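You operate a simulated robot arm through the tools that you are given. There is no shell and no other tool. Be economical: measure what you need, move in short steps, check, and stop when the job is done.

You run a simulated robot arm. Do the job below in one go: nothing can be reset, and whatever is moved stays where it is left.

Task
Take the purple collar marked berry and put it on the blue square cover. Stack the can labelled "lime" from the top of small steel table on top of the can labelled "plain". Open the drawer marked spare cans, take the small can with brown band from the inside of drawer marked spare cans and put it on top of the line can with white band and shut the cans again. Put the sealed small can with white band on the middle shelf of green rack. Push the drawer marked seal rings shut. Push the drawer marked caps shut. Fetch the sleeve with three green bands and stand it on the high right shelf of grey rack. Push the grey head with black handle shut. Any order will do. Set down upright: small can with brown band, sealed small can with white band, sleeve with three green bands.

The check looks at the end state, three seconds after you hand in, the way a careful person would. Anything else that was tipped, shoved, dropped, spilled or broken makes it a failure. Lids that push on must go on centred and level and be pressed home; caps that screw on are set level and turned clockwise until they are tight.

Robot
A 7-joint arm with a two-finger parallel gripper on a trunk, on a base that drives. Base frame: it is fixed to the floor where the robot stands at the start and does not move with it; the origin is under the middle of the robot, x ahead of it, y to its left, z up. Units: mm, degrees, N and s.
Its first joint turns from -115.0 to 115.0 degrees. Places, roughly: blue square cover (15x15x1 cm) [500, -700, 700]; drawer marked caps [-6800, 0, 400]; drawer marked seal rings [-6700, 0, 300]; drawer marked spare cans [-5600, 1300, 400]; grey head with black handle [-900, -1200, 1100]; high right shelf of grey rack [-7100, 0, 1500]; line can with white band [-4750, 1250, 1000]; middle shelf of green rack [-3100, -1400, 1000]; sealed small can with white band (6x6x9 cm) [-5300, 1200, 900]; sleeve with three green bands [-7000, 250, 750]; small can with brown band (6x6x9 cm) [-5500, 1400, 400]. Payload 3.91 kg.
The tool frame sits at the grasp point between the pads (the TCP): z along the fingers, y along the line on which they close. The tips reach 30 mm beyond it. The gripper opens to 110 mm. The fingers are 20 mm wide and 10 mm thick; the gripper's body (48 by 112 mm) begins 55 mm behind the TCP.
Orientation is that of the tool frame in the base frame, as a unit quaternion [w, x, y, z]. With the fingers straight down and closing along the base's y, the tool's x points along the base's -x, its y along +y and its z along -z.

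Tools
- The arm moves only by the tool move_arm. Its argument "commands" is one flat list of numbers, 7 for each row, row after row: the turn, a rotation vector about the tool's x, y, z in degrees, then the shift along the tool's x, y, z in cm, then the finger opening in cm, from 0 to 11. In form: [rx, ry, rz, x, y, z, gripper, rx, ry, rz, x, y, z, gripper, ...]. A call has 1 to 10 rows; each row is the pose to reach, as a shift and turn from the pose commanded when the call began, along the tool's axes at that moment. A row lasts 0.2 s, in which the tool goes at most 50 mm and 8.6 degrees; a call with a longer step from one row to the next is refused whole, and so is a gripper value outside its range. Where a pose cannot be reached the arm comes as near as it can. A force on the tool above 40 N (or 10 N above the force at the start of the call, whichever is more), or a blocked arm, ends the call early, and 0.2 s more pass. The fingers move at their own pace (about 108 mm/s each) and stop on an object; they squeeze with about 41 N. The grip force told is the motor's: it shows also when the fingers shut on nothing. Time passes only in rows, and 0.2 s behind the last, so rows that repeat a pose let the fingers close. It gives the time, the measured TCP pose, the force on the tool (base axes), the opening and the grip force at its end, in the units of the frame above (readings bear some noise), with the torque about the TCP (base axes, N m) and any sound that the robot's microphone picked up.
- Cameras (640 x 400 px; columns grow to the right, rows downward): "scene" is now at [11.1, 113.4, 1636.4]; the picture's right is [-0.46, -0.89, 0.00], its down [-0.63, 0.33, -0.71] and it looks along [0.63, -0.33, -0.71] (base axes); focal length 264 px, centre (320, 200). "wrist" rides on the gripper at [72, 17, -103] in the tool frame; the picture's right is [-0.23, 0.97, 0.00], its down [-0.76, -0.18, -0.62] and it looks along [-0.61, -0.14, 0.78] (tool axes); focal length 222 px, centre (320, 200). There is no depth. A picture from a camera that has moved, and an enlarged one, comes with that camera's place and axes in the base frame and with its lens.
- camera(camera): a new picture of that camera. No time passes.
- slide_trunk(by): slides the trunk up (or, below 0, down) by that many mm; the arm and the scene camera ride with it, the base frame stays. It gives what a move gives, with no picture.
- roll_base(legs): drives the robot by 1 to 6 legs, each [ahead, turn to the left] in mm and degrees, along the robot's own axes; the way and the turn of a leg run together, so that a leg with both is an arc; at most 1500 mm and 180 degrees a leg. The arm and the cameras ride along, it lands a little off, and it stops where it bumps. It gives what a move gives.
- pan_tilt(pan, tilt): turns the head with the scene camera to pan (to the left, within 155 degrees either way) and tilt (down, from -29 to 69), counted from straight ahead of the robot. It gives what a move gives.
- inspect(camera, box): a new picture of the part [left, top, right, bottom] of that camera's present view, enlarged. No time passes.
- close_job(): hands the job in; it is judged then, once.

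Work in short steps. Places have to be worked out from the pictures, the camera data and where the tool is seen: move nearer, look again, correct. Check each grasp and each placing, and mend what went wrong. You have 217 turns and 198 pictures in all, those below and enlarged ones among them. Open the gripper and draw the arm clear of the work before you hand the job in, unless the task says otherwise; then end with one line.

The tools are called after "Request:" as a command line: name --argument value ..., lists and objects as JSON in quotes. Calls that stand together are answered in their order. move_arm: Moves the arm, as the interface text tells. Its arguments: {"type":"object","properties":{"commands":{"type":"array","items":{"type":"number"}}},"required":["commands"]} The other tools are called the same way: slide_trunk (by) slides the trunk up or down; roll_base (legs) drives the base; pan_tilt (pan, tilt) turns the head that bears the scene camera; camera (camera) takes a picture; inspect (camera, box) takes an enlarged picture of a part of a camera's view; close_job () hands the job in.

At the start:

```text
t: 0.0
ee_pos: [323.5, -343.0, 1156.1]
tcp_rot: [0.0, 0.0, 1.0, 0.0]
contact_force: [0.0, 0.0, -0.2]
moment: [-0.04, 0.02, 0.02]
width: 110.0
grip_force: 0.0
trunk travel left (down, up): [-750.0, 240.0]
robot x, y, heading: [-0.1, -0.6, -0.3]
head pan, tilt: [-27.6, 44.9]
```

scene: 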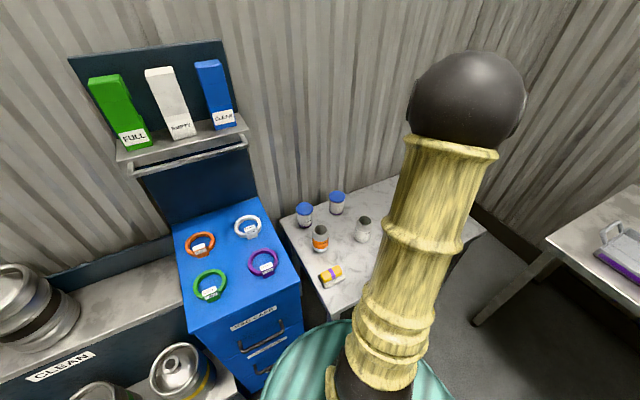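
wrist: 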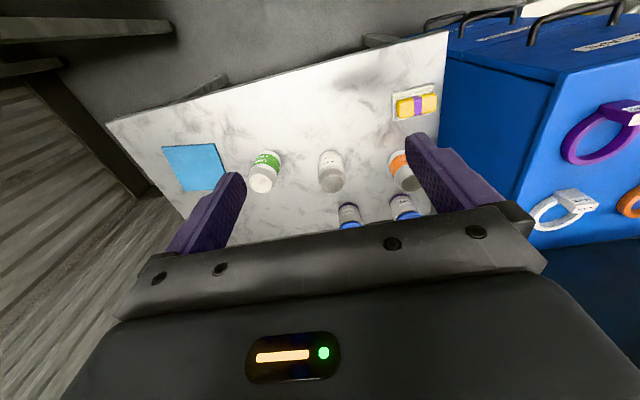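

The wrist view shows the cover near [485,-754,700] and the purple collar near [484,65,920]. I look closer at both.

Request:
inspect --camera "scene" --box '[170, 190, 330, 310]'

Request:
inspect --camera "wrist" --box '[150, 60, 450, 250]'

Request:
pan_tilt --pan -75 --tilt 30

Request:
camera --camera "scene"

```text
3.33 times, centred on (250, 250) of scene
camera zoom: at [11.1, 113.4, 1636.4], right [-0.46, -0.89, 0.0], down [-0.63, 0.33, -0.71], along [0.63, -0.33, -0.71], focal length 879 px, centre (553, 33)
```

zoom: 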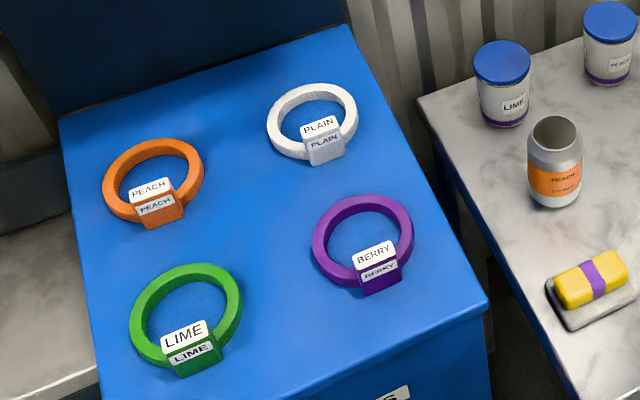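

```text
2.11 times, centred on (300, 155) of wrist
camera zoom: at [250.0, -326.1, 1258.0], right [0.23, 0.97, 0.0], down [0.76, -0.18, 0.62], along [0.61, -0.14, -0.78], focal length 468 px, centre (362, 295)
```

zoom: 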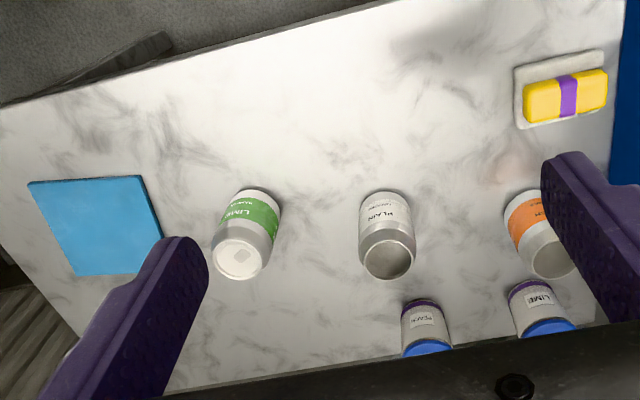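

```text
t: 1.1
ee_pos: [322.8, -343.0, 1154.6]
tcp_rot: [0.0, 0.0, 1.0, 0.0]
contact_force: [0.4, -0.3, 1.1]
moment: [0.01, 0.02, -0.02]
width: 110.0
grip_force: 0.1
trunk travel left (down, up): [-750.0, 240.0]
robot x, y, heading: [1.8, 1.8, -0.2]
head pan, tilt: [-75.0, 30.0]
```

```text
193 pictures are left
camera scene: at [-37.5, 63.8, 1658.9], right [-0.97, -0.26, 0.0], down [-0.13, 0.48, -0.87], along [0.22, -0.84, -0.5], focal length 264 px, centre (320, 200)
```

scene: 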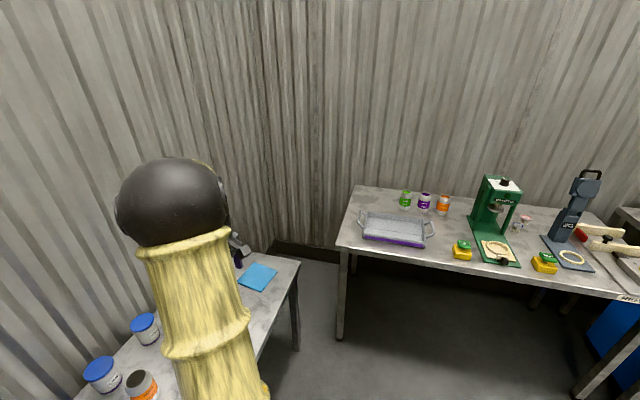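

I look at the right-hand table and its cans closer, to settle which is the lime can to be stacked and to see the grey head.

Request:
inspect --camera "scene" --box '[340, 160, 500, 260]'

Request:
inspect --camera "scene" --box '[460, 150, 640, 280]'

Request:
pan_tilt --pan -130 --tilt 25

Request:
camera --camera "scene"

Request:
pan_tilt --pan 140 --tilt 20

Request:
camera --camera "scene"

```text
4.00 times, centred on (420, 210) of scene
camera zoom: at [-37.5, 63.8, 1658.9], right [-0.97, -0.26, 0.0], down [-0.13, 0.48, -0.87], along [0.22, -0.84, -0.5], focal length 1055 px, centre (-80, 160)
```

zoom: 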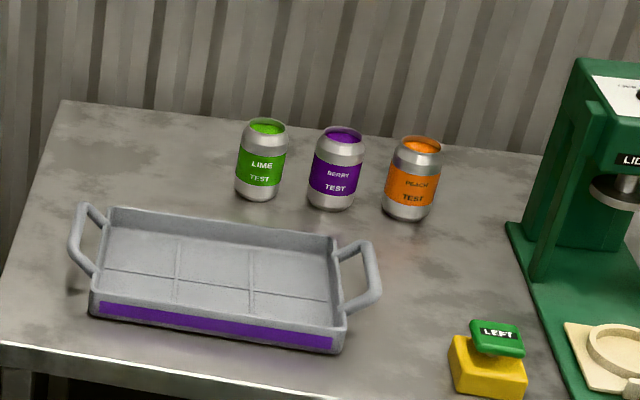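

```text
3.08 times, centred on (550, 215) of scene
camera zoom: at [-37.5, 63.8, 1658.9], right [-0.97, -0.26, 0.0], down [-0.13, 0.48, -0.87], along [0.22, -0.84, -0.5], focal length 812 px, centre (-388, 154)
```

zoom: 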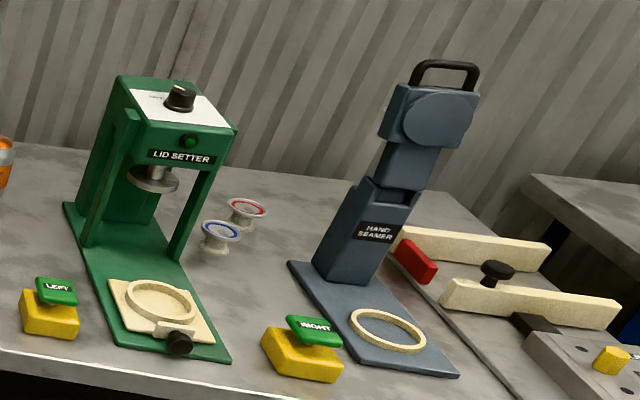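

```text
t: 2.4
ee_pos: [323.5, -343.0, 1154.7]
tcp_rot: [0.0, 0.0, 1.0, -0.001]
contact_force: [0.0, 0.4, 0.5]
moment: [-0.02, 0.01, -0.01]
width: 109.9
grip_force: 0.1
trunk travel left (down, up): [-750.0, 240.0]
robot x, y, heading: [-1.5, -0.3, -0.4]
head pan, tilt: [-130.0, 25.0]
```

```text
190 pictures are left
camera scene: at [-120.1, 80.5, 1666.9], right [-0.77, 0.64, 0.0], down [0.27, 0.32, -0.91], along [-0.58, -0.69, -0.42], focal length 264 px, centre (320, 200)
```

scene: 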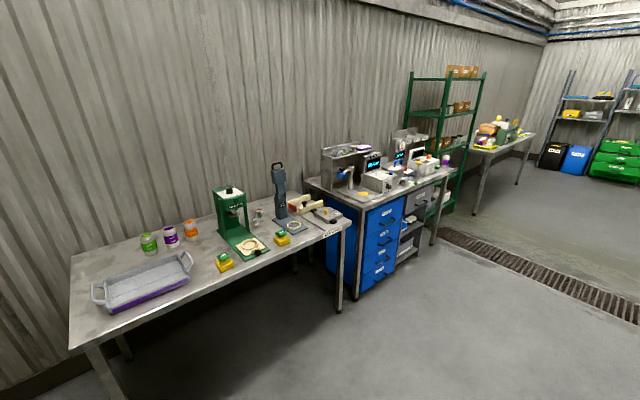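

```text
t: 6.1
ee_pos: [322.8, -343.2, 1155.5]
tcp_rot: [0.0, 0.001, 1.0, 0.0]
contact_force: [0.2, 0.3, -0.3]
moment: [0.0, -0.01, 0.02]
width: 109.7
grip_force: 0.1
trunk travel left (down, up): [-750.0, 240.0]
robot x, y, heading: [-0.8, -0.5, -0.2]
head pan, tilt: [140.0, 20.0]
```

```text
189 pictures are left
camera scene: at [-132.3, 211.1, 1675.0], right [0.64, 0.77, 0.0], down [0.26, -0.22, -0.94], along [-0.72, 0.6, -0.34], focal length 264 px, centre (320, 200)
```

scene: 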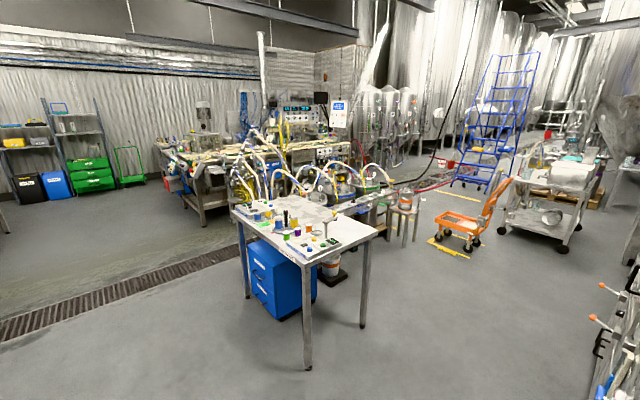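

I zoom on the middle table, to see whether it too bears lime and plain cans, and on the far racks.

Request:
inspect --camera "scene" --box '[220, 170, 390, 290]'

Request:
inspect --camera "scene" --box '[0, 80, 240, 230]'

```text
3.33 times, centred on (305, 230) of scene
camera zoom: at [-132.3, 211.1, 1675.0], right [0.64, 0.77, 0.0], down [0.26, -0.22, -0.94], along [-0.72, 0.6, -0.34], focal length 879 px, centre (370, 100)
```

zoom: 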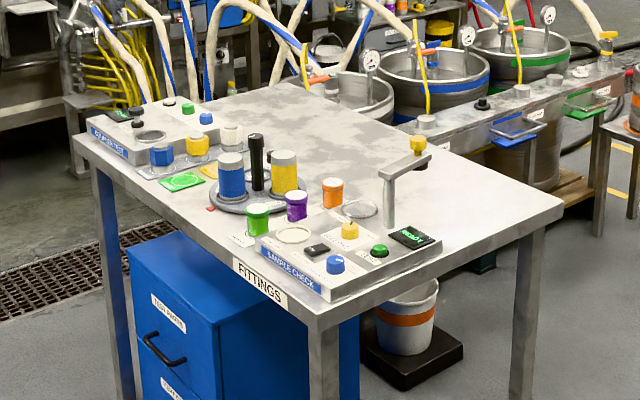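

```text
2.67 times, centred on (120, 155) of scene
camera zoom: at [-132.3, 211.1, 1675.0], right [0.64, 0.77, 0.0], down [0.26, -0.22, -0.94], along [-0.72, 0.6, -0.34], focal length 704 px, centre (853, 320)
```

zoom: 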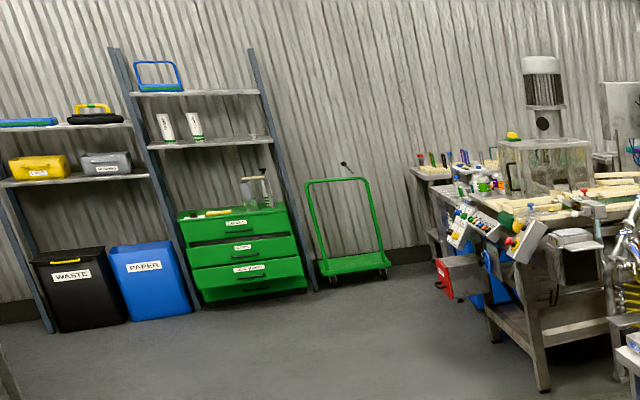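

Purple collar is a ring about 90 mm wide at about [484,65,920], just out of reach. I drive ahead a little.

Request:
roll_base --legs '[[80, 0]]'

Request:
pan_tilt --pan 0 --tilt 50

```text
t: 7.2
ee_pos: [405.2, -344.1, 1155.0]
tcp_rot: [-0.001, 0.001, 1.0, 0.0]
contact_force: [0.8, 0.0, 0.4]
moment: [0.01, 0.03, 0.03]
width: 110.3
grip_force: 0.1
trunk travel left (down, up): [-750.0, 240.0]
robot x, y, heading: [80.8, -0.5, -0.0]
head pan, tilt: [140.0, 20.0]
```

```text
t: 9.4
ee_pos: [402.2, -344.0, 1154.8]
tcp_rot: [0.0, 0.001, 1.0, 0.0]
contact_force: [0.1, -0.1, 0.8]
moment: [0.0, 0.02, 0.0]
width: 110.1
grip_force: 0.0
trunk travel left (down, up): [-750.0, 240.0]
robot x, y, heading: [81.5, -1.1, 0.0]
head pan, tilt: [0.0, 50.0]
```

Now I swing the tool over towards the collar, at a safe height.

Request:
move_arm --commands '[0, 0, 0, -0.7, 4.5, 0.5, 11, 0, 0, 0, -1.4, 9, 1, 11, 0, 0, 0, -2.1, 13.5, 1.5, 11, 0, 0, 0, -2.8, 18, 2, 11, 0, 0, 0, -3.5, 22.5, 2.5, 11, 0, 0, 0, -4.2, 27, 3, 11, 0, 0, 0, -4.9, 31.5, 3.5, 11, 0, 0, 0, -5.6, 36, 4, 11, 0, 0, 0, -6.3, 40.5, 4.5, 11, 0, 0, 0, -6.3, 40.5, 5, 11]'

Request:
camera --camera "wrist"

Request:
camera --camera "scene"

```text
t: 11.6
ee_pos: [465.3, 62.8, 1106.1]
tcp_rot: [0.001, 0.001, 1.0, 0.0]
contact_force: [0.6, 0.4, -0.6]
moment: [-0.02, 0.04, 0.02]
width: 109.9
grip_force: 0.0
trunk travel left (down, up): [-750.0, 240.0]
robot x, y, heading: [76.1, -1.1, 0.0]
head pan, tilt: [0.0, 50.0]
```

```text
186 pictures are left
camera wrist: at [392.9, 80.0, 1208.8], right [0.23, 0.97, 0.0], down [0.76, -0.18, 0.62], along [0.61, -0.14, -0.78], focal length 222 px, centre (320, 200)
```

wrist: 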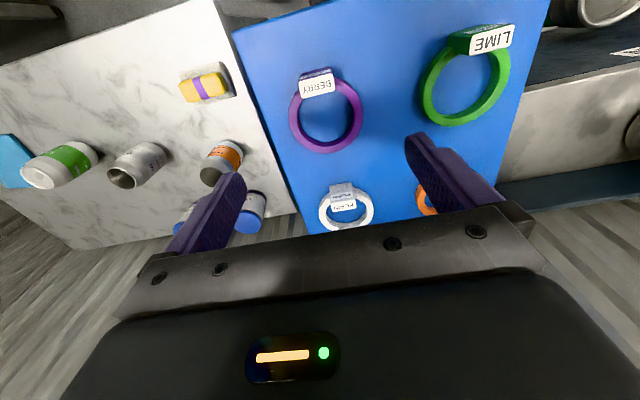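

```text
185 pictures are left
camera scene: at [95.9, 150.6, 1629.4], right [0.0, -1.0, 0.0], down [-0.77, 0.0, -0.64], along [0.64, 0.0, -0.77], focal length 264 px, centre (320, 200)
```

scene: 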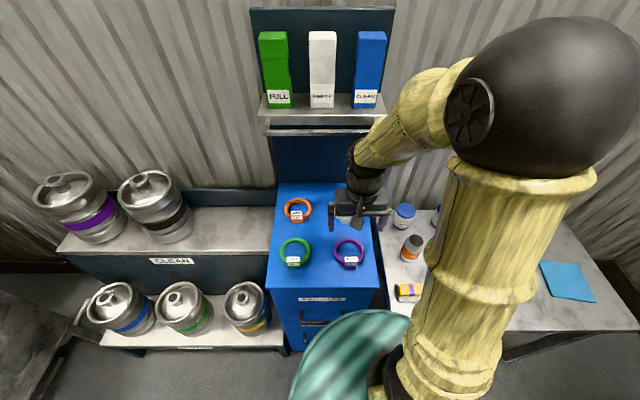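

Triangulating: ring centre ≈ [485,67,915], outer diameter ~95. I'll grip its right-hand wall (y≈25), so I go above that and look again.

Request:
move_arm --commands '[0, 0, 0, -1, -2, 3, 8, 0, 0, 0, -2, -3.8, 7, 7, 0, 0, 0, -2, -3.8, 11, 6, 0, 0, 0, -2, -3.8, 13.5, 6, 0, 0, 0, -2, -3.8, 13.5, 6]'

Request:
camera --camera "wrist"

Request:
inspect --camera "scene" --box '[260, 180, 420, 280]'

```text
t: 12.8
ee_pos: [487.5, 24.1, 970.7]
tcp_rot: [0.0, 0.001, 1.0, 0.0]
contact_force: [0.0, 0.7, -0.3]
moment: [0.01, -0.06, 0.0]
width: 60.1
grip_force: 0.0
trunk travel left (down, up): [-750.0, 240.0]
robot x, y, heading: [81.1, -0.4, 0.1]
head pan, tilt: [0.0, 50.0]
```

```text
184 pictures are left
camera wrist: at [413.5, 41.0, 1072.8], right [0.23, 0.97, 0.0], down [0.76, -0.18, 0.62], along [0.61, -0.14, -0.78], focal length 222 px, centre (320, 200)
```

wrist: 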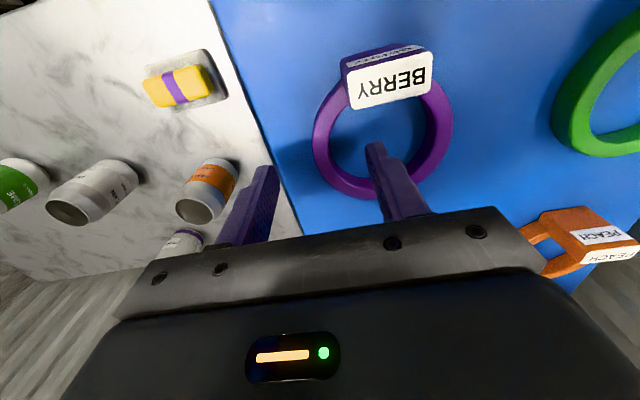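

```text
4.00 times, centred on (340, 230) of scene
camera zoom: at [95.8, 151.2, 1629.4], right [0.0, -1.0, 0.0], down [-0.77, 0.0, -0.64], along [0.64, 0.0, -0.77], focal length 1055 px, centre (240, 80)
```

zoom: 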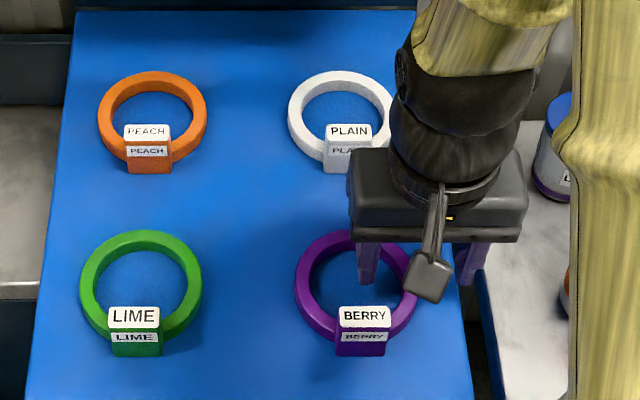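

Ring spans y≈21…120, centre [480,70]. The wall is under the TCP at y≈27; I descend gently to about z=930.

Request:
move_arm --commands '[0, 0, 0, 0.5, 0.3, 1.5, 6, 0, 0, 0, 0.5, 0.3, 3, 6, 0, 0, 0, 0.5, 0.3, 3.8, 6, 0, 0, 0, 0.5, 0.3, 3.8, 6]'

Request:
camera --camera "wrist"

```text
t: 13.4
ee_pos: [480.0, 26.9, 949.0]
tcp_rot: [0.0, 0.0, 1.0, 0.0]
contact_force: [-3.7, -0.5, 12.4]
moment: [-0.02, 0.22, 0.02]
width: 59.8
grip_force: 0.0
trunk travel left (down, up): [-750.0, 240.0]
robot x, y, heading: [79.1, 0.2, 0.2]
head pan, tilt: [0.0, 50.0]
stopped in row 2: the force on the tool passed its limit (the readings are from after the stop); the commanded pose is now the measured one
```

```text
182 pictures are left
camera wrist: at [407.4, 43.6, 1052.5], right [0.23, 0.97, 0.0], down [0.76, -0.18, 0.62], along [0.61, -0.14, -0.78], focal length 222 px, centre (320, 200)
```

wrist: 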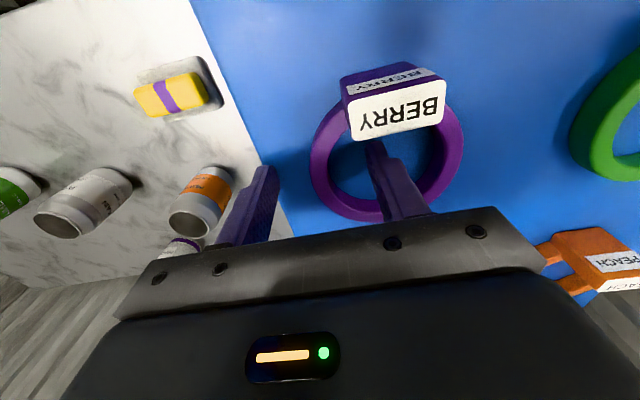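

Both tips touched the cabinet top (tips at z≈919), so the surface is there. I raise 6 mm and close on the ring wall.

Request:
move_arm --commands '[0, 0, 0, 0.6, 0.2, -0.6, 6, 0, 0, 0, 0.6, 0.2, -0.6, 0.4, 0, 0, 0, 0.6, 0.2, -0.6, 0.4, 0, 0, 0, 0.6, 0.2, -0.6, 0.4]'

Request:
camera --camera "wrist"

```text
t: 14.4
ee_pos: [475.1, 28.4, 954.5]
tcp_rot: [0.002, 0.001, 1.0, 0.0]
contact_force: [-0.2, 0.2, 0.0]
moment: [-0.04, 0.03, 0.03]
width: 11.8
grip_force: 40.8
trunk travel left (down, up): [-750.0, 240.0]
robot x, y, heading: [78.5, 3.4, 0.2]
head pan, tilt: [0.0, 50.0]
```

```text
181 pictures are left
camera wrist: at [402.0, 45.8, 1057.6], right [0.23, 0.97, 0.0], down [0.76, -0.18, 0.62], along [0.61, -0.14, -0.78], focal length 222 px, centre (320, 200)
```

wrist: 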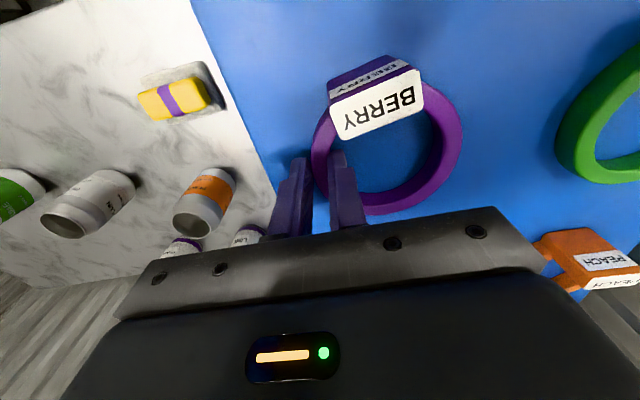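

Gripped (11.8 mm wall). I lift it clear and check.

Request:
move_arm --commands '[0, 0, 0, 0, 0, -4, 0.4, 0, 0, 0, 0, 0, -8, 0.4, 0, 0, 0, 1, 0, -12, 0.4, 0, 0, 0, 2, 0, -15, 0.4, 0, 0, 0, 4, 0, -15, 0.4]'

Request:
roll_base --legs '[[0, -90]]'

Request:
camera --camera "wrist"

Request:
camera --camera "scene"

```text
t: 15.6
ee_pos: [432.8, 29.4, 1104.5]
tcp_rot: [0.0, 0.001, 1.0, 0.0]
contact_force: [0.0, 0.5, -0.8]
moment: [-0.04, -0.02, 0.0]
width: 11.9
grip_force: 41.4
trunk travel left (down, up): [-750.0, 240.0]
robot x, y, heading: [79.7, 2.6, -0.0]
head pan, tilt: [0.0, 50.0]
```

```text
t: 19.9
ee_pos: [97.3, -355.7, 1104.6]
tcp_rot: [0.001, 0.718, 0.696, -0.001]
contact_force: [0.2, 0.2, -0.1]
moment: [-0.02, 0.05, -0.01]
width: 11.9
grip_force: 41.1
trunk travel left (down, up): [-750.0, 240.0]
robot x, y, heading: [80.0, -6.3, -91.6]
head pan, tilt: [0.0, 50.0]
```

```text
180 pictures are left
camera wrist: at [117.3, -283.3, 1206.8], right [0.97, -0.26, 0.0], down [-0.2, -0.75, 0.62], along [-0.16, -0.6, -0.78], focal length 222 px, centre (320, 200)
```

wrist: 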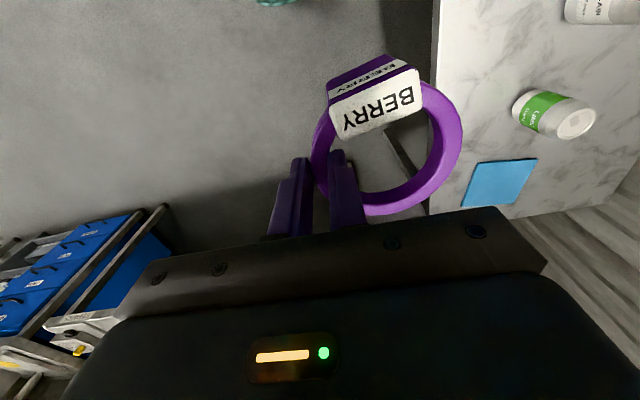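

```text
179 pictures are left
camera scene: at [231.3, -23.7, 1629.4], right [-1.0, 0.03, 0.0], down [0.02, 0.77, -0.64], along [-0.02, -0.64, -0.77], focal length 264 px, centre (320, 200)
```

scene: 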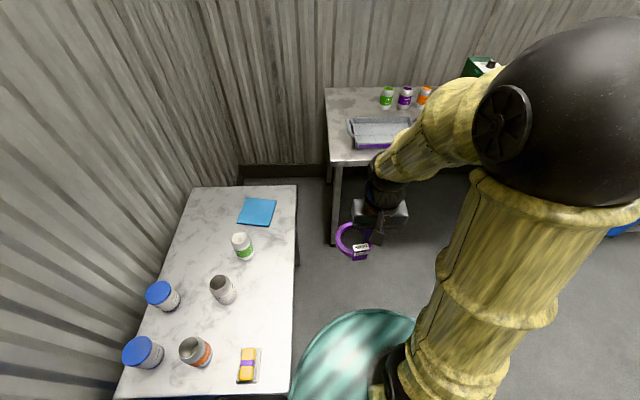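

Collar hangs level in the grip. Cross-bearing puts the cover at ≈[473,-701,750]. I swing the tool out to the robot's left, then drive along -y past the table.

Request:
move_arm --commands '[0, 0, 0, 1, 4.7, 0, 0.4, 0, 0, 0, 2, 9.4, 0, 0.4, 0, 0, 0, 3, 14.1, 0, 0.4, 0, 0, 0, 4, 18.8, 0, 0.4, 0, 0, 0, 5, 23.5, 0, 0.4, 0, 0, 0, 6, 27, 0, 0.4]'

Request:
roll_base --legs '[[0, -2.8], [525, 0], [0, 4.4]]'

Request:
pan_tilt --pan 60 --tilt 50

Request:
camera --camera "wrist"

Request:
camera --camera "scene"

```text
t: 21.3
ee_pos: [372.4, -302.2, 1104.2]
tcp_rot: [0.0, 0.717, 0.697, 0.0]
contact_force: [0.5, 0.1, -1.1]
moment: [-0.02, 0.05, -0.01]
width: 12.1
grip_force: 40.9
trunk travel left (down, up): [-750.0, 240.0]
robot x, y, heading: [78.7, 0.2, -91.9]
head pan, tilt: [0.0, 50.0]
```

```text
t: 22.3
ee_pos: [357.1, -315.3, 1104.3]
tcp_rot: [0.001, 0.734, 0.679, -0.001]
contact_force: [1.0, 0.0, -0.9]
moment: [-0.04, 0.03, 0.01]
width: 11.9
grip_force: 41.6
trunk travel left (down, up): [-750.0, 240.0]
robot x, y, heading: [81.2, -2.5, -94.1]
head pan, tilt: [0.0, 50.0]
stopped in leg 1: the robot was blocked; the commanded pose is now the measured one
```

```text
t: 23.6
ee_pos: [356.4, -315.6, 1104.6]
tcp_rot: [0.0, 0.733, 0.68, -0.001]
contact_force: [-0.6, 0.5, -0.6]
moment: [0.02, -0.01, -0.03]
width: 12.1
grip_force: 40.3
trunk travel left (down, up): [-750.0, 240.0]
robot x, y, heading: [80.6, 0.9, -94.2]
head pan, tilt: [60.0, 50.0]
```

```text
178 pictures are left
camera wrist: at [378.4, -244.6, 1206.6], right [0.95, -0.3, 0.0], down [-0.23, -0.74, 0.62], along [-0.19, -0.6, -0.78], focal length 222 px, centre (320, 200)
```

wrist: 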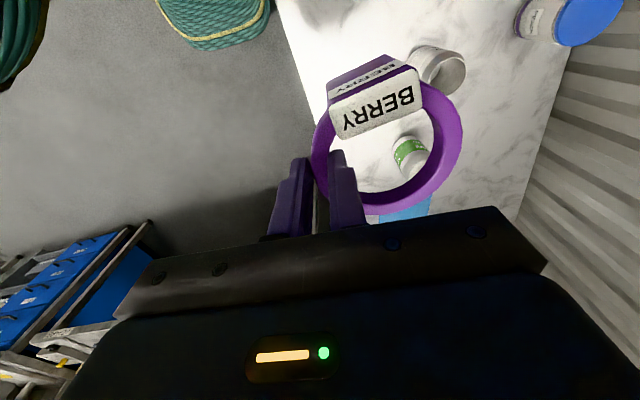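

```text
177 pictures are left
camera scene: at [299.6, 3.0, 1629.4], right [-0.56, -0.83, 0.0], down [-0.63, 0.43, -0.64], along [0.53, -0.36, -0.77], focal length 264 px, centre (320, 200)
```

scene: 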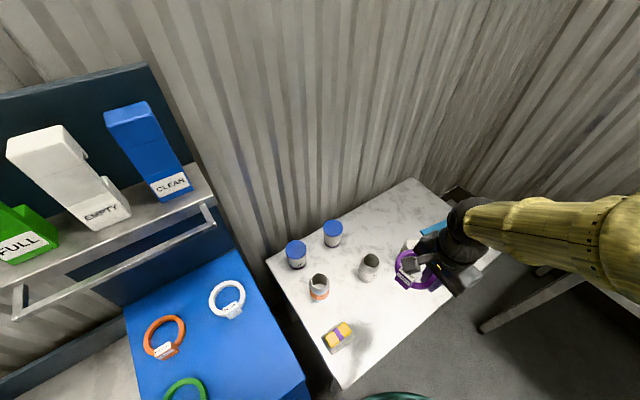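

The turn was blocked. I look down around the base to see what it met.

Request:
pan_tilt --pan 90 --tilt 69

Request:
camera --camera "scene"

Request:
pan_tilt --pan -60 --tilt 69

Request:
camera --camera "scene"

```text
t: 24.5
ee_pos: [356.9, -316.5, 1103.0]
tcp_rot: [0.0, 0.733, 0.68, -0.001]
contact_force: [-0.2, -0.2, -0.5]
moment: [-0.02, 0.05, 0.01]
width: 11.9
grip_force: 41.1
trunk travel left (down, up): [-750.0, 240.0]
robot x, y, heading: [85.9, -0.7, -94.3]
head pan, tilt: [90.0, 68.8]
```

```text
176 pictures are left
camera scene: at [291.8, 42.2, 1607.4], right [-0.08, -1.0, 0.0], down [-0.93, 0.07, -0.36], along [0.36, -0.03, -0.93], focal length 264 px, centre (320, 200)
```

scene: 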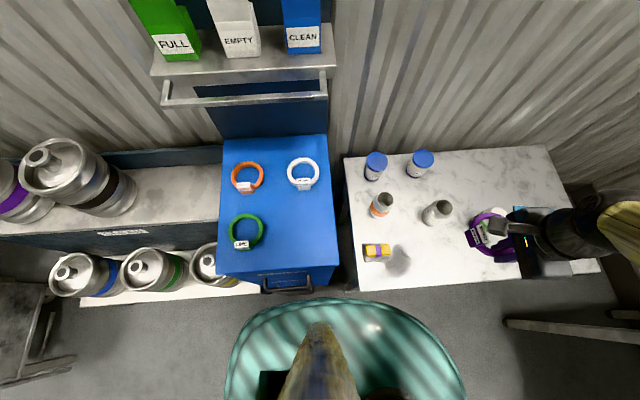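

```text
t: 26.9
ee_pos: [356.6, -317.1, 1103.2]
tcp_rot: [0.001, 0.733, 0.68, -0.001]
contact_force: [-0.4, 0.5, -1.6]
moment: [0.01, 0.02, -0.03]
width: 11.8
grip_force: 40.9
trunk travel left (down, up): [-750.0, 240.0]
robot x, y, heading: [82.4, -0.7, -94.2]
head pan, tilt: [-60.0, 68.8]
```

```text
175 pictures are left
camera scene: at [185.6, 22.1, 1607.4], right [-0.43, 0.9, 0.0], down [0.84, 0.41, -0.36], along [-0.33, -0.16, -0.93], focal length 264 px, centre (320, 200)
```

scene: 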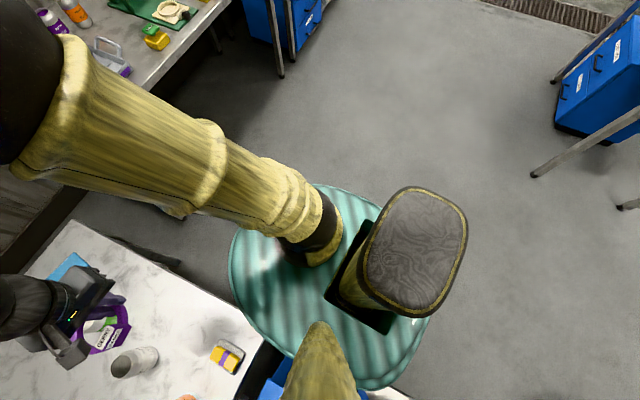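

The way ahead (−y) looks clear. I try a slight drive ahead and see.

Request:
roll_base --legs '[[150, 0]]'

```text
t: 28.2
ee_pos: [348.3, -405.3, 1103.3]
tcp_rot: [0.0, 0.733, 0.68, -0.001]
contact_force: [0.7, -0.6, -0.8]
moment: [0.0, 0.05, -0.01]
width: 11.6
grip_force: 40.9
trunk travel left (down, up): [-750.0, 240.0]
robot x, y, heading: [71.7, -90.7, -90.4]
head pan, tilt: [-60.0, 68.8]
```

It moved. I check from the wrist and scene views before going on.

Request:
roll_base --legs '[[200, 0]]'

Request:
pan_tilt --pan 60 --tilt 55

Request:
camera --camera "scene"

Request:
camera --camera "wrist"

```text
t: 29.4
ee_pos: [353.6, -410.7, 1103.8]
tcp_rot: [0.001, 0.728, 0.685, 0.0]
contact_force: [0.4, 0.3, -1.5]
moment: [-0.02, 0.01, -0.01]
width: 11.9
grip_force: 41.6
trunk travel left (down, up): [-750.0, 240.0]
robot x, y, heading: [71.7, -97.7, -88.1]
head pan, tilt: [-60.0, 68.8]
stopped in leg 1: the robot was blocked; the commanded pose is now the measured one
```

```text
t: 31.4
ee_pos: [354.2, -410.5, 1103.8]
tcp_rot: [0.0, 0.729, 0.685, 0.0]
contact_force: [0.9, -0.1, -1.0]
moment: [-0.01, 0.0, 0.05]
width: 11.7
grip_force: 40.6
trunk travel left (down, up): [-750.0, 240.0]
robot x, y, heading: [71.6, -98.9, -88.1]
head pan, tilt: [60.0, 55.0]
```

```text
174 pictures are left
camera scene: at [285.7, -69.0, 1622.8], right [-0.47, -0.88, 0.0], down [-0.72, 0.39, -0.57], along [0.51, -0.27, -0.82], focal length 264 px, centre (320, 200)
```

scene: 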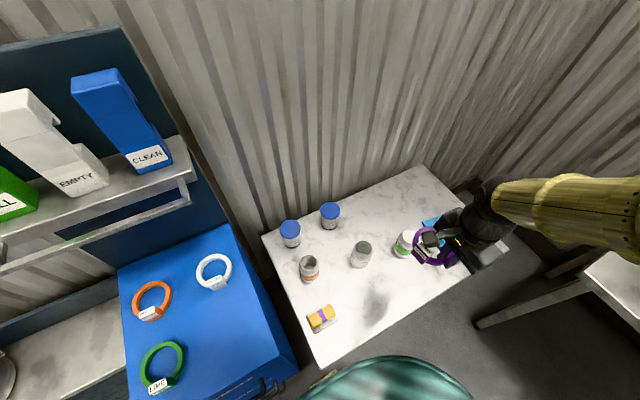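

```text
173 pictures are left
camera wrist: at [374.6, -338.8, 1206.4], right [0.96, -0.29, 0.0], down [-0.22, -0.75, 0.62], along [-0.18, -0.6, -0.78], focal length 222 px, centre (320, 200)
```

wrist: 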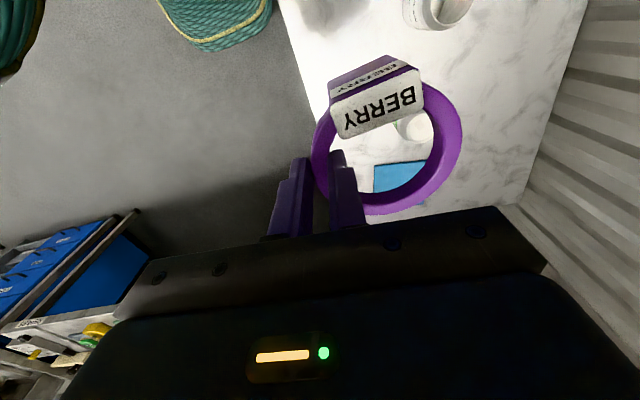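

The base catches something by the table's near corner. I back off, pull away from the table, and approach again with more clearance.

Request:
roll_base --legs '[[-100, 0], [0, 43], [-150, 0]]'

```text
t: 35.5
ee_pos: [382.8, 70.4, 1104.0]
tcp_rot: [0.002, 0.425, 0.905, -0.001]
contact_force: [-0.2, 1.1, 0.4]
moment: [-0.03, 0.02, 0.0]
width: 11.5
grip_force: 40.8
trunk travel left (down, up): [-750.0, 240.0]
robot x, y, heading: [-35.7, 103.5, -44.7]
head pan, tilt: [60.0, 55.0]
```

Clear. Now I turn and drive along the table about 270–300 mm off its front edge.

Request:
roll_base --legs '[[0, -39], [300, 0], [330, 0]]'

Request:
camera --camera "wrist"

Request:
camera --camera "scene"

```text
t: 41.2
ee_pos: [344.8, -813.5, 1104.1]
tcp_rot: [0.001, 0.7, 0.714, 0.0]
contact_force: [0.3, -0.3, -1.4]
moment: [0.03, 0.04, 0.02]
width: 11.6
grip_force: 40.8
trunk travel left (down, up): [-750.0, 240.0]
robot x, y, heading: [36.3, -525.3, -83.4]
head pan, tilt: [60.0, 55.0]
```

```text
172 pictures are left
camera wrist: at [359.8, -741.2, 1206.2], right [0.98, -0.21, 0.0], down [-0.16, -0.76, 0.62], along [-0.13, -0.61, -0.78], focal length 222 px, centre (320, 200)
```

wrist: 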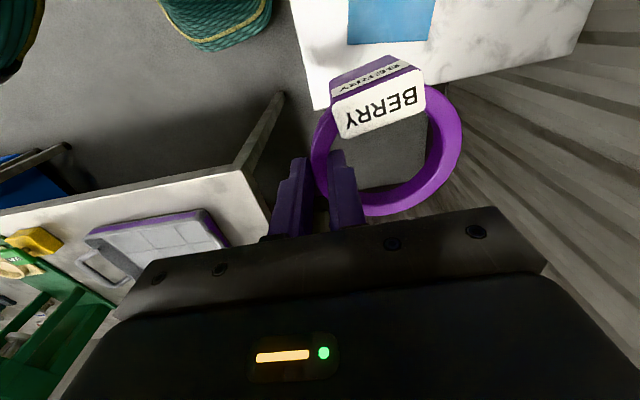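

```text
171 pictures are left
camera scene: at [248.8, -479.5, 1622.8], right [-0.4, -0.92, 0.0], down [-0.75, 0.32, -0.57], along [0.53, -0.23, -0.82], focal length 264 px, centre (320, 200)
```

scene: 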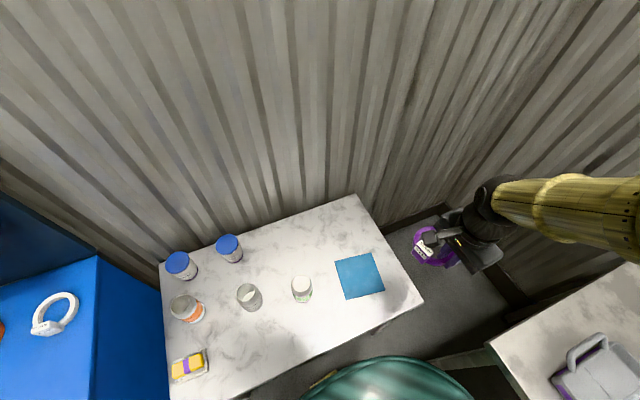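

Cover centre reads ≈[472,-720], top ~750. Ring centre is 43 mm outward of the TCP. I move above it, then lower the trunk 200.

Request:
move_arm --commands '[0, 0, 0, 3, 2.8, 0, 0.4, 0, 0, 0, 6, 5.6, 0, 0.4, 0, 0, 0, 8.9, 8.4, 0, 0.4]'

Request:
slide_trunk --by -200

Request:
camera --camera "wrist"

Request:
camera --camera "scene"

```text
t: 42.0
ee_pos: [424.7, -724.2, 1102.9]
tcp_rot: [0.0, 0.7, 0.714, -0.001]
contact_force: [-0.8, 0.8, -0.5]
moment: [-0.02, 0.05, -0.01]
width: 11.4
grip_force: 41.3
trunk travel left (down, up): [-750.0, 240.0]
robot x, y, heading: [39.2, -524.4, -83.5]
head pan, tilt: [60.0, 55.0]
```

```text
t: 44.1
ee_pos: [425.3, -726.0, 904.4]
tcp_rot: [0.0, 0.7, 0.714, -0.001]
contact_force: [0.2, 0.4, -0.8]
moment: [-0.02, 0.01, -0.03]
width: 11.3
grip_force: 41.1
trunk travel left (down, up): [-550.0, 440.0]
robot x, y, heading: [36.7, -524.4, -83.2]
head pan, tilt: [60.0, 55.0]
```

```text
170 pictures are left
camera wrist: at [439.6, -651.7, 1005.7], right [0.98, -0.21, 0.0], down [-0.16, -0.76, 0.62], along [-0.13, -0.61, -0.78], focal length 222 px, centre (320, 200)
```

wrist: 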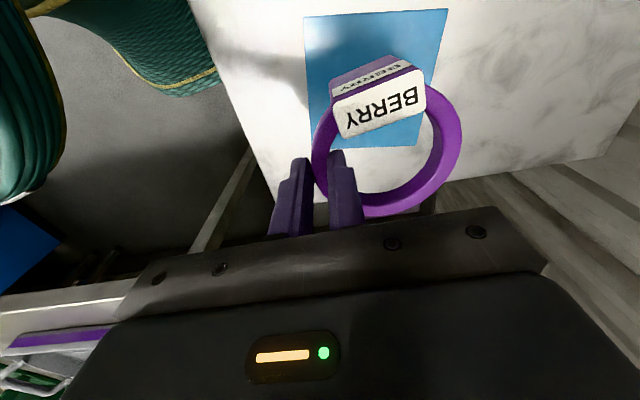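

```text
169 pictures are left
camera scene: at [248.6, -478.2, 1422.9], right [-0.4, -0.92, 0.0], down [-0.75, 0.32, -0.57], along [0.53, -0.23, -0.82], focal length 264 px, centre (320, 200)
```

scene: 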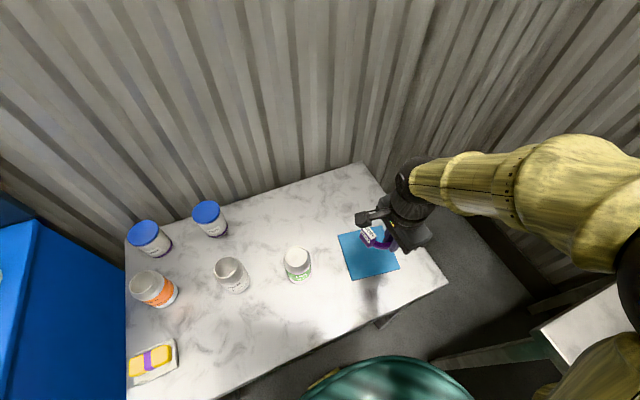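

Ring centre at ≈[468,-722], cover ≈[474,-713]: I nudge and descend, stopping on contact expected about z=790.

Request:
move_arm --commands '[0, 0, 0, 0.7, 0.4, 3, 0.4, 0, 0, 0, 0.7, 0.4, 6, 0.4, 0, 0, 0, 0.7, 0.4, 8.5, 0.4, 0, 0, 0, 0.7, 0.4, 9.5, 0.4, 0, 0, 0, 0.7, 0.4, 10.5, 0.4, 0, 0, 0, 0.7, 0.4, 10.5, 0.4]'

Request:
camera --camera "wrist"

Request:
inspect --camera "scene" --box '[280, 180, 480, 305]'

```text
t: 45.5
ee_pos: [427.2, -717.3, 797.8]
tcp_rot: [0.001, 0.7, 0.714, -0.001]
contact_force: [1.0, 0.5, -0.7]
moment: [-0.01, -0.01, -0.01]
width: 11.5
grip_force: 41.2
trunk travel left (down, up): [-550.0, 440.0]
robot x, y, heading: [40.1, -521.8, -83.4]
head pan, tilt: [60.0, 55.0]
```

```text
168 pictures are left
camera wrist: at [443.1, -644.6, 900.3], right [0.98, -0.21, 0.0], down [-0.16, -0.76, 0.62], along [-0.13, -0.61, -0.78], focal length 222 px, centre (320, 200)
```

wrist: 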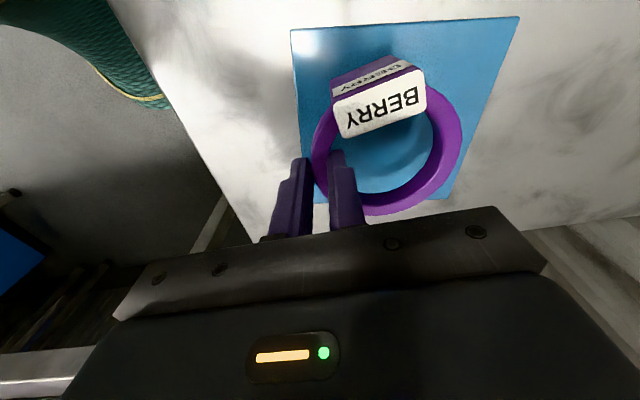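

```text
3.20 times, centred on (380, 242) of scene
camera zoom: at [248.8, -478.3, 1422.8], right [-0.4, -0.92, 0.0], down [-0.75, 0.32, -0.57], along [0.53, -0.23, -0.82], focal length 844 px, centre (128, 64)
```

zoom: 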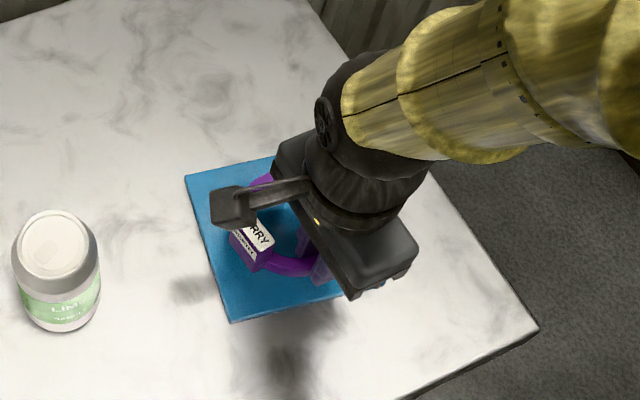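

Scaling by the cover's known 150 mm puts its top at z≈713 and centre ≈[487,-731]. I shift by about [+14,-15] and go lower.

Request:
move_arm --commands '[0, 0, 0, -1.5, 1.4, 1.5, 0.4, 0, 0, 0, -1.5, 1.4, 3, 0.4, 0, 0, 0, -1.5, 1.4, 4, 0.4, 0, 0, 0, -1.5, 1.4, 4.6, 0.4, 0, 0, 0, -1.5, 1.4, 5.2, 0.4, 0, 0, 0, -1.5, 1.4, 5.6, 0.4]'

Request:
camera --camera "wrist"

```text
t: 46.4
ee_pos: [443.2, -733.1, 763.2]
tcp_rot: [0.006, 0.699, 0.715, 0.002]
contact_force: [-4.0, 0.8, 25.1]
moment: [0.23, 0.24, 0.05]
width: 11.1
grip_force: 41.5
trunk travel left (down, up): [-550.0, 440.0]
robot x, y, heading: [36.1, -524.8, -83.3]
head pan, tilt: [60.0, 55.0]
stopped in row 4: the force on the tool passed its limit (the readings are from after the stop); the commanded pose is now the measured one
```

```text
166 pictures are left
camera wrist: at [457.1, -659.6, 866.7], right [0.98, -0.2, 0.01], down [-0.17, -0.76, 0.63], along [-0.12, -0.62, -0.78], focal length 222 px, centre (320, 200)
```

wrist: 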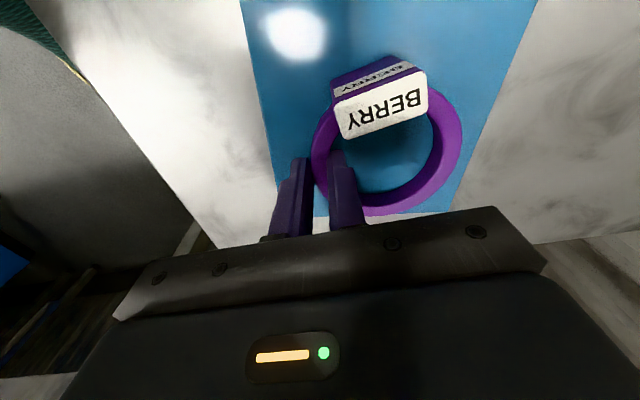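

Contact at TCP 763 (ring bottom ≈727). Cover centre works out ≈[490,-716], so I lift 8 mm, shift +13 in y, set down and open.

Request:
move_arm --commands '[0, 0, 0, 0, 0, -1, 0.4, 0, 0, 0, 1.3, 0, -1, 0.4, 0, 0, 0, 1.3, 0, -0.4, 0.4, 0, 0, 0, 1.3, 0, -0.1, 0.4, 0, 0, 0, 1.3, 0, 0, 0.4]'

Request:
camera --camera "wrist"

```text
t: 47.6
ee_pos: [444.5, -721.2, 764.3]
tcp_rot: [0.006, 0.699, 0.715, 0.001]
contact_force: [-1.2, -0.9, 29.5]
moment: [0.15, 0.17, 0.03]
width: 10.8
grip_force: 41.1
trunk travel left (down, up): [-550.0, 440.0]
robot x, y, heading: [39.4, -525.6, -83.0]
head pan, tilt: [60.0, 55.0]
```

```text
165 pictures are left
camera wrist: at [457.6, -647.5, 866.6], right [0.98, -0.21, 0.01], down [-0.17, -0.76, 0.63], along [-0.12, -0.62, -0.78], focal length 222 px, centre (320, 200)
```

wrist: 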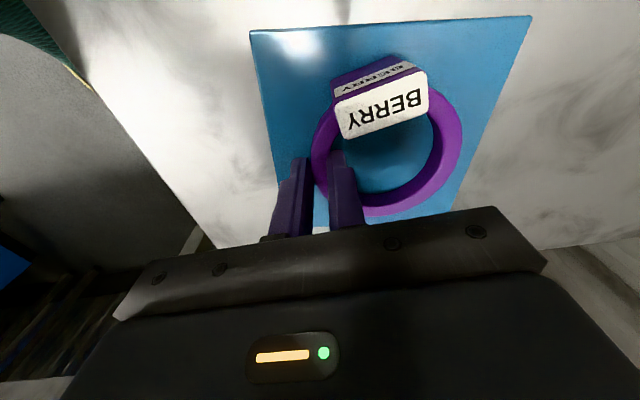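

Ring and tag lie within the cover now. I ease the push, open slightly and lift away.

Request:
move_arm --commands '[0, 0, 0, 0, 0, -0.2, 0.4, 0, 0, 0, 0, 0, -0.2, 4, 0, 0, 0, 0, 0, -0.2, 4, 0, 0, 0, 0, 0, -3, 4, 0, 0, 0, 0, 0, -7, 4, 0, 0, 0, 0, 0, -11, 4, 0, 0, 0, 2, -2, -15, 4]'

Request:
camera --camera "wrist"

Request:
camera --camera "scene"

```text
t: 49.2
ee_pos: [420.7, -698.1, 911.0]
tcp_rot: [0.004, 0.699, 0.715, 0.0]
contact_force: [-0.6, 0.3, 0.1]
moment: [0.0, 0.03, 0.02]
width: 40.0
grip_force: 0.1
trunk travel left (down, up): [-550.0, 440.0]
robot x, y, heading: [39.8, -525.5, -83.2]
head pan, tilt: [60.0, 55.0]
```

```text
164 pictures are left
camera wrist: at [434.5, -626.7, 1012.7], right [0.98, -0.21, 0.01], down [-0.16, -0.76, 0.63], along [-0.12, -0.61, -0.78], focal length 222 px, centre (320, 200)
```

wrist: 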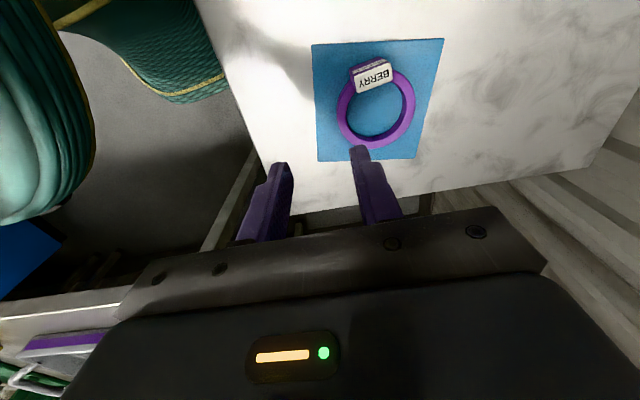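

```text
163 pictures are left
camera scene: at [248.2, -478.1, 1422.9], right [-0.4, -0.92, 0.0], down [-0.75, 0.32, -0.57], along [0.53, -0.23, -0.82], focal length 264 px, centre (320, 200)
```

scene: 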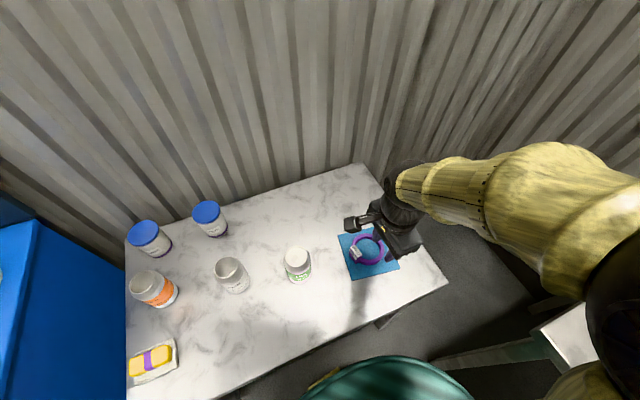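

Collar lies on the cover. Next the lime can (≈[491,-523]) onto plain (≈[515,-364]). I raise the trunk, back up, and face the table closer.

Request:
slide_trunk --by 150

Request:
roll_base --legs '[[-85, 0], [0, 83]]'

Request:
pan_tilt --pan 0 --tilt 55

Request:
camera --camera "scene"

```text
t: 51.0
ee_pos: [420.8, -700.7, 1059.9]
tcp_rot: [0.004, 0.699, 0.715, 0.0]
contact_force: [-0.3, 0.1, -0.5]
moment: [0.01, 0.0, -0.01]
width: 40.1
grip_force: 0.0
trunk travel left (down, up): [-700.0, 290.0]
robot x, y, heading: [35.7, -528.7, -83.2]
head pan, tilt: [60.0, 55.0]
```

```text
t: 55.6
ee_pos: [249.0, -83.8, 1061.1]
tcp_rot: [0.003, 0.05, 0.999, 0.002]
contact_force: [-0.7, -0.8, 0.5]
moment: [0.02, 0.0, -0.01]
width: 40.0
grip_force: 0.1
trunk travel left (down, up): [-700.0, 290.0]
robot x, y, heading: [30.1, -441.9, -0.1]
head pan, tilt: [60.0, 55.0]
```

```text
t: 56.9
ee_pos: [249.2, -84.9, 1059.3]
tcp_rot: [0.003, 0.051, 0.999, 0.004]
contact_force: [0.1, -0.5, -1.0]
moment: [0.03, 0.0, 0.03]
width: 40.1
grip_force: 0.1
trunk travel left (down, up): [-700.0, 290.0]
robot x, y, heading: [31.1, -442.7, -0.2]
head pan, tilt: [0.0, 55.0]
```

```text
162 pictures are left
camera scene: at [40.4, -291.1, 1572.8], right [0.0, -1.0, 0.0], down [-0.82, 0.0, -0.57], along [0.57, 0.0, -0.82], focal length 264 px, centre (320, 200)
```

scene: 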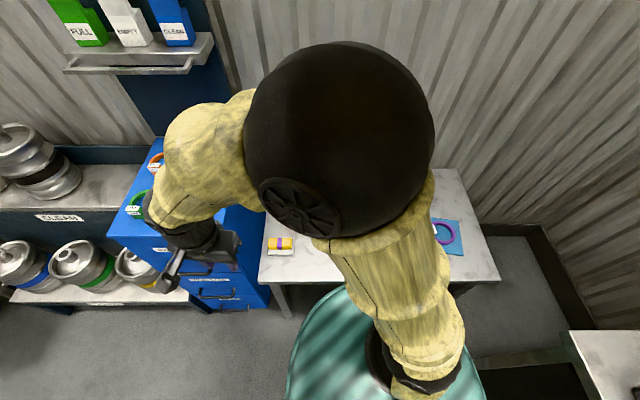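

Drive ahead 50 mm, then swing the tool over the lime can with fingers open.

Request:
roll_base --legs '[[50, 0]]'

Request:
move_arm --commands '[0, 0, -0.6, -2, -4.1, 0, 5, 0, 0, -1.2, -4, -8.2, 0, 6, 0, 0, -1.8, -6, -12.3, 0, 7, 0, 0, -2.4, -8, -16.4, 0, 8, 0, 0, -3, -10, -20.5, 0, 9, 0, 0, -3.6, -12, -24.6, 0, 10, 0, 0, -4.2, -14, -28.7, 0, 11, 0, 0, -4.8, -16, -32.8, 0, 11, 0, 0, -5.4, -18, -36.9, 0, 11, 0, 0, -5.8, -20, -40.5, 0, 11]'

Request:
camera --camera "wrist"

Request:
camera --camera "scene"

```text
t: 57.8
ee_pos: [301.5, -84.2, 1060.7]
tcp_rot: [0.002, 0.051, 0.999, 0.003]
contact_force: [-0.2, -0.5, 0.1]
moment: [0.02, 0.03, 0.01]
width: 40.0
grip_force: 0.0
trunk travel left (down, up): [-700.0, 290.0]
robot x, y, heading: [77.5, -443.3, -0.1]
head pan, tilt: [0.0, 55.0]
```

```text
t: 60.0
ee_pos: [457.9, -509.2, 1058.2]
tcp_rot: [0.003, -0.001, 1.0, 0.004]
contact_force: [0.7, 0.0, -0.6]
moment: [0.02, 0.01, 0.0]
width: 109.7
grip_force: 0.1
trunk travel left (down, up): [-700.0, 290.0]
robot x, y, heading: [79.0, -443.1, -0.1]
head pan, tilt: [0.0, 55.0]
```

```text
161 pictures are left
camera wrist: at [384.3, -491.7, 1160.2], right [0.23, 0.97, 0.01], down [0.76, -0.18, 0.63], along [0.61, -0.14, -0.78], focal length 222 px, centre (320, 200)
```

wrist: 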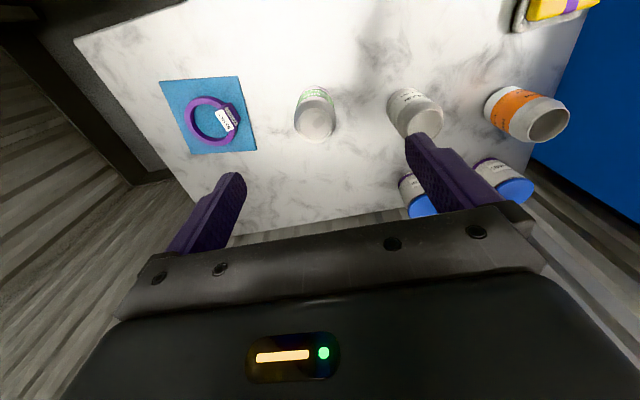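

```text
160 pictures are left
camera scene: at [91.5, -292.2, 1572.9], right [0.0, -1.0, 0.0], down [-0.82, 0.0, -0.57], along [0.57, 0.0, -0.82], focal length 264 px, centre (320, 200)
```

scene: 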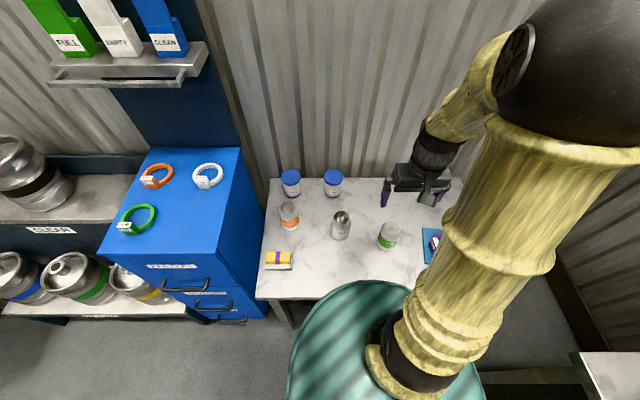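

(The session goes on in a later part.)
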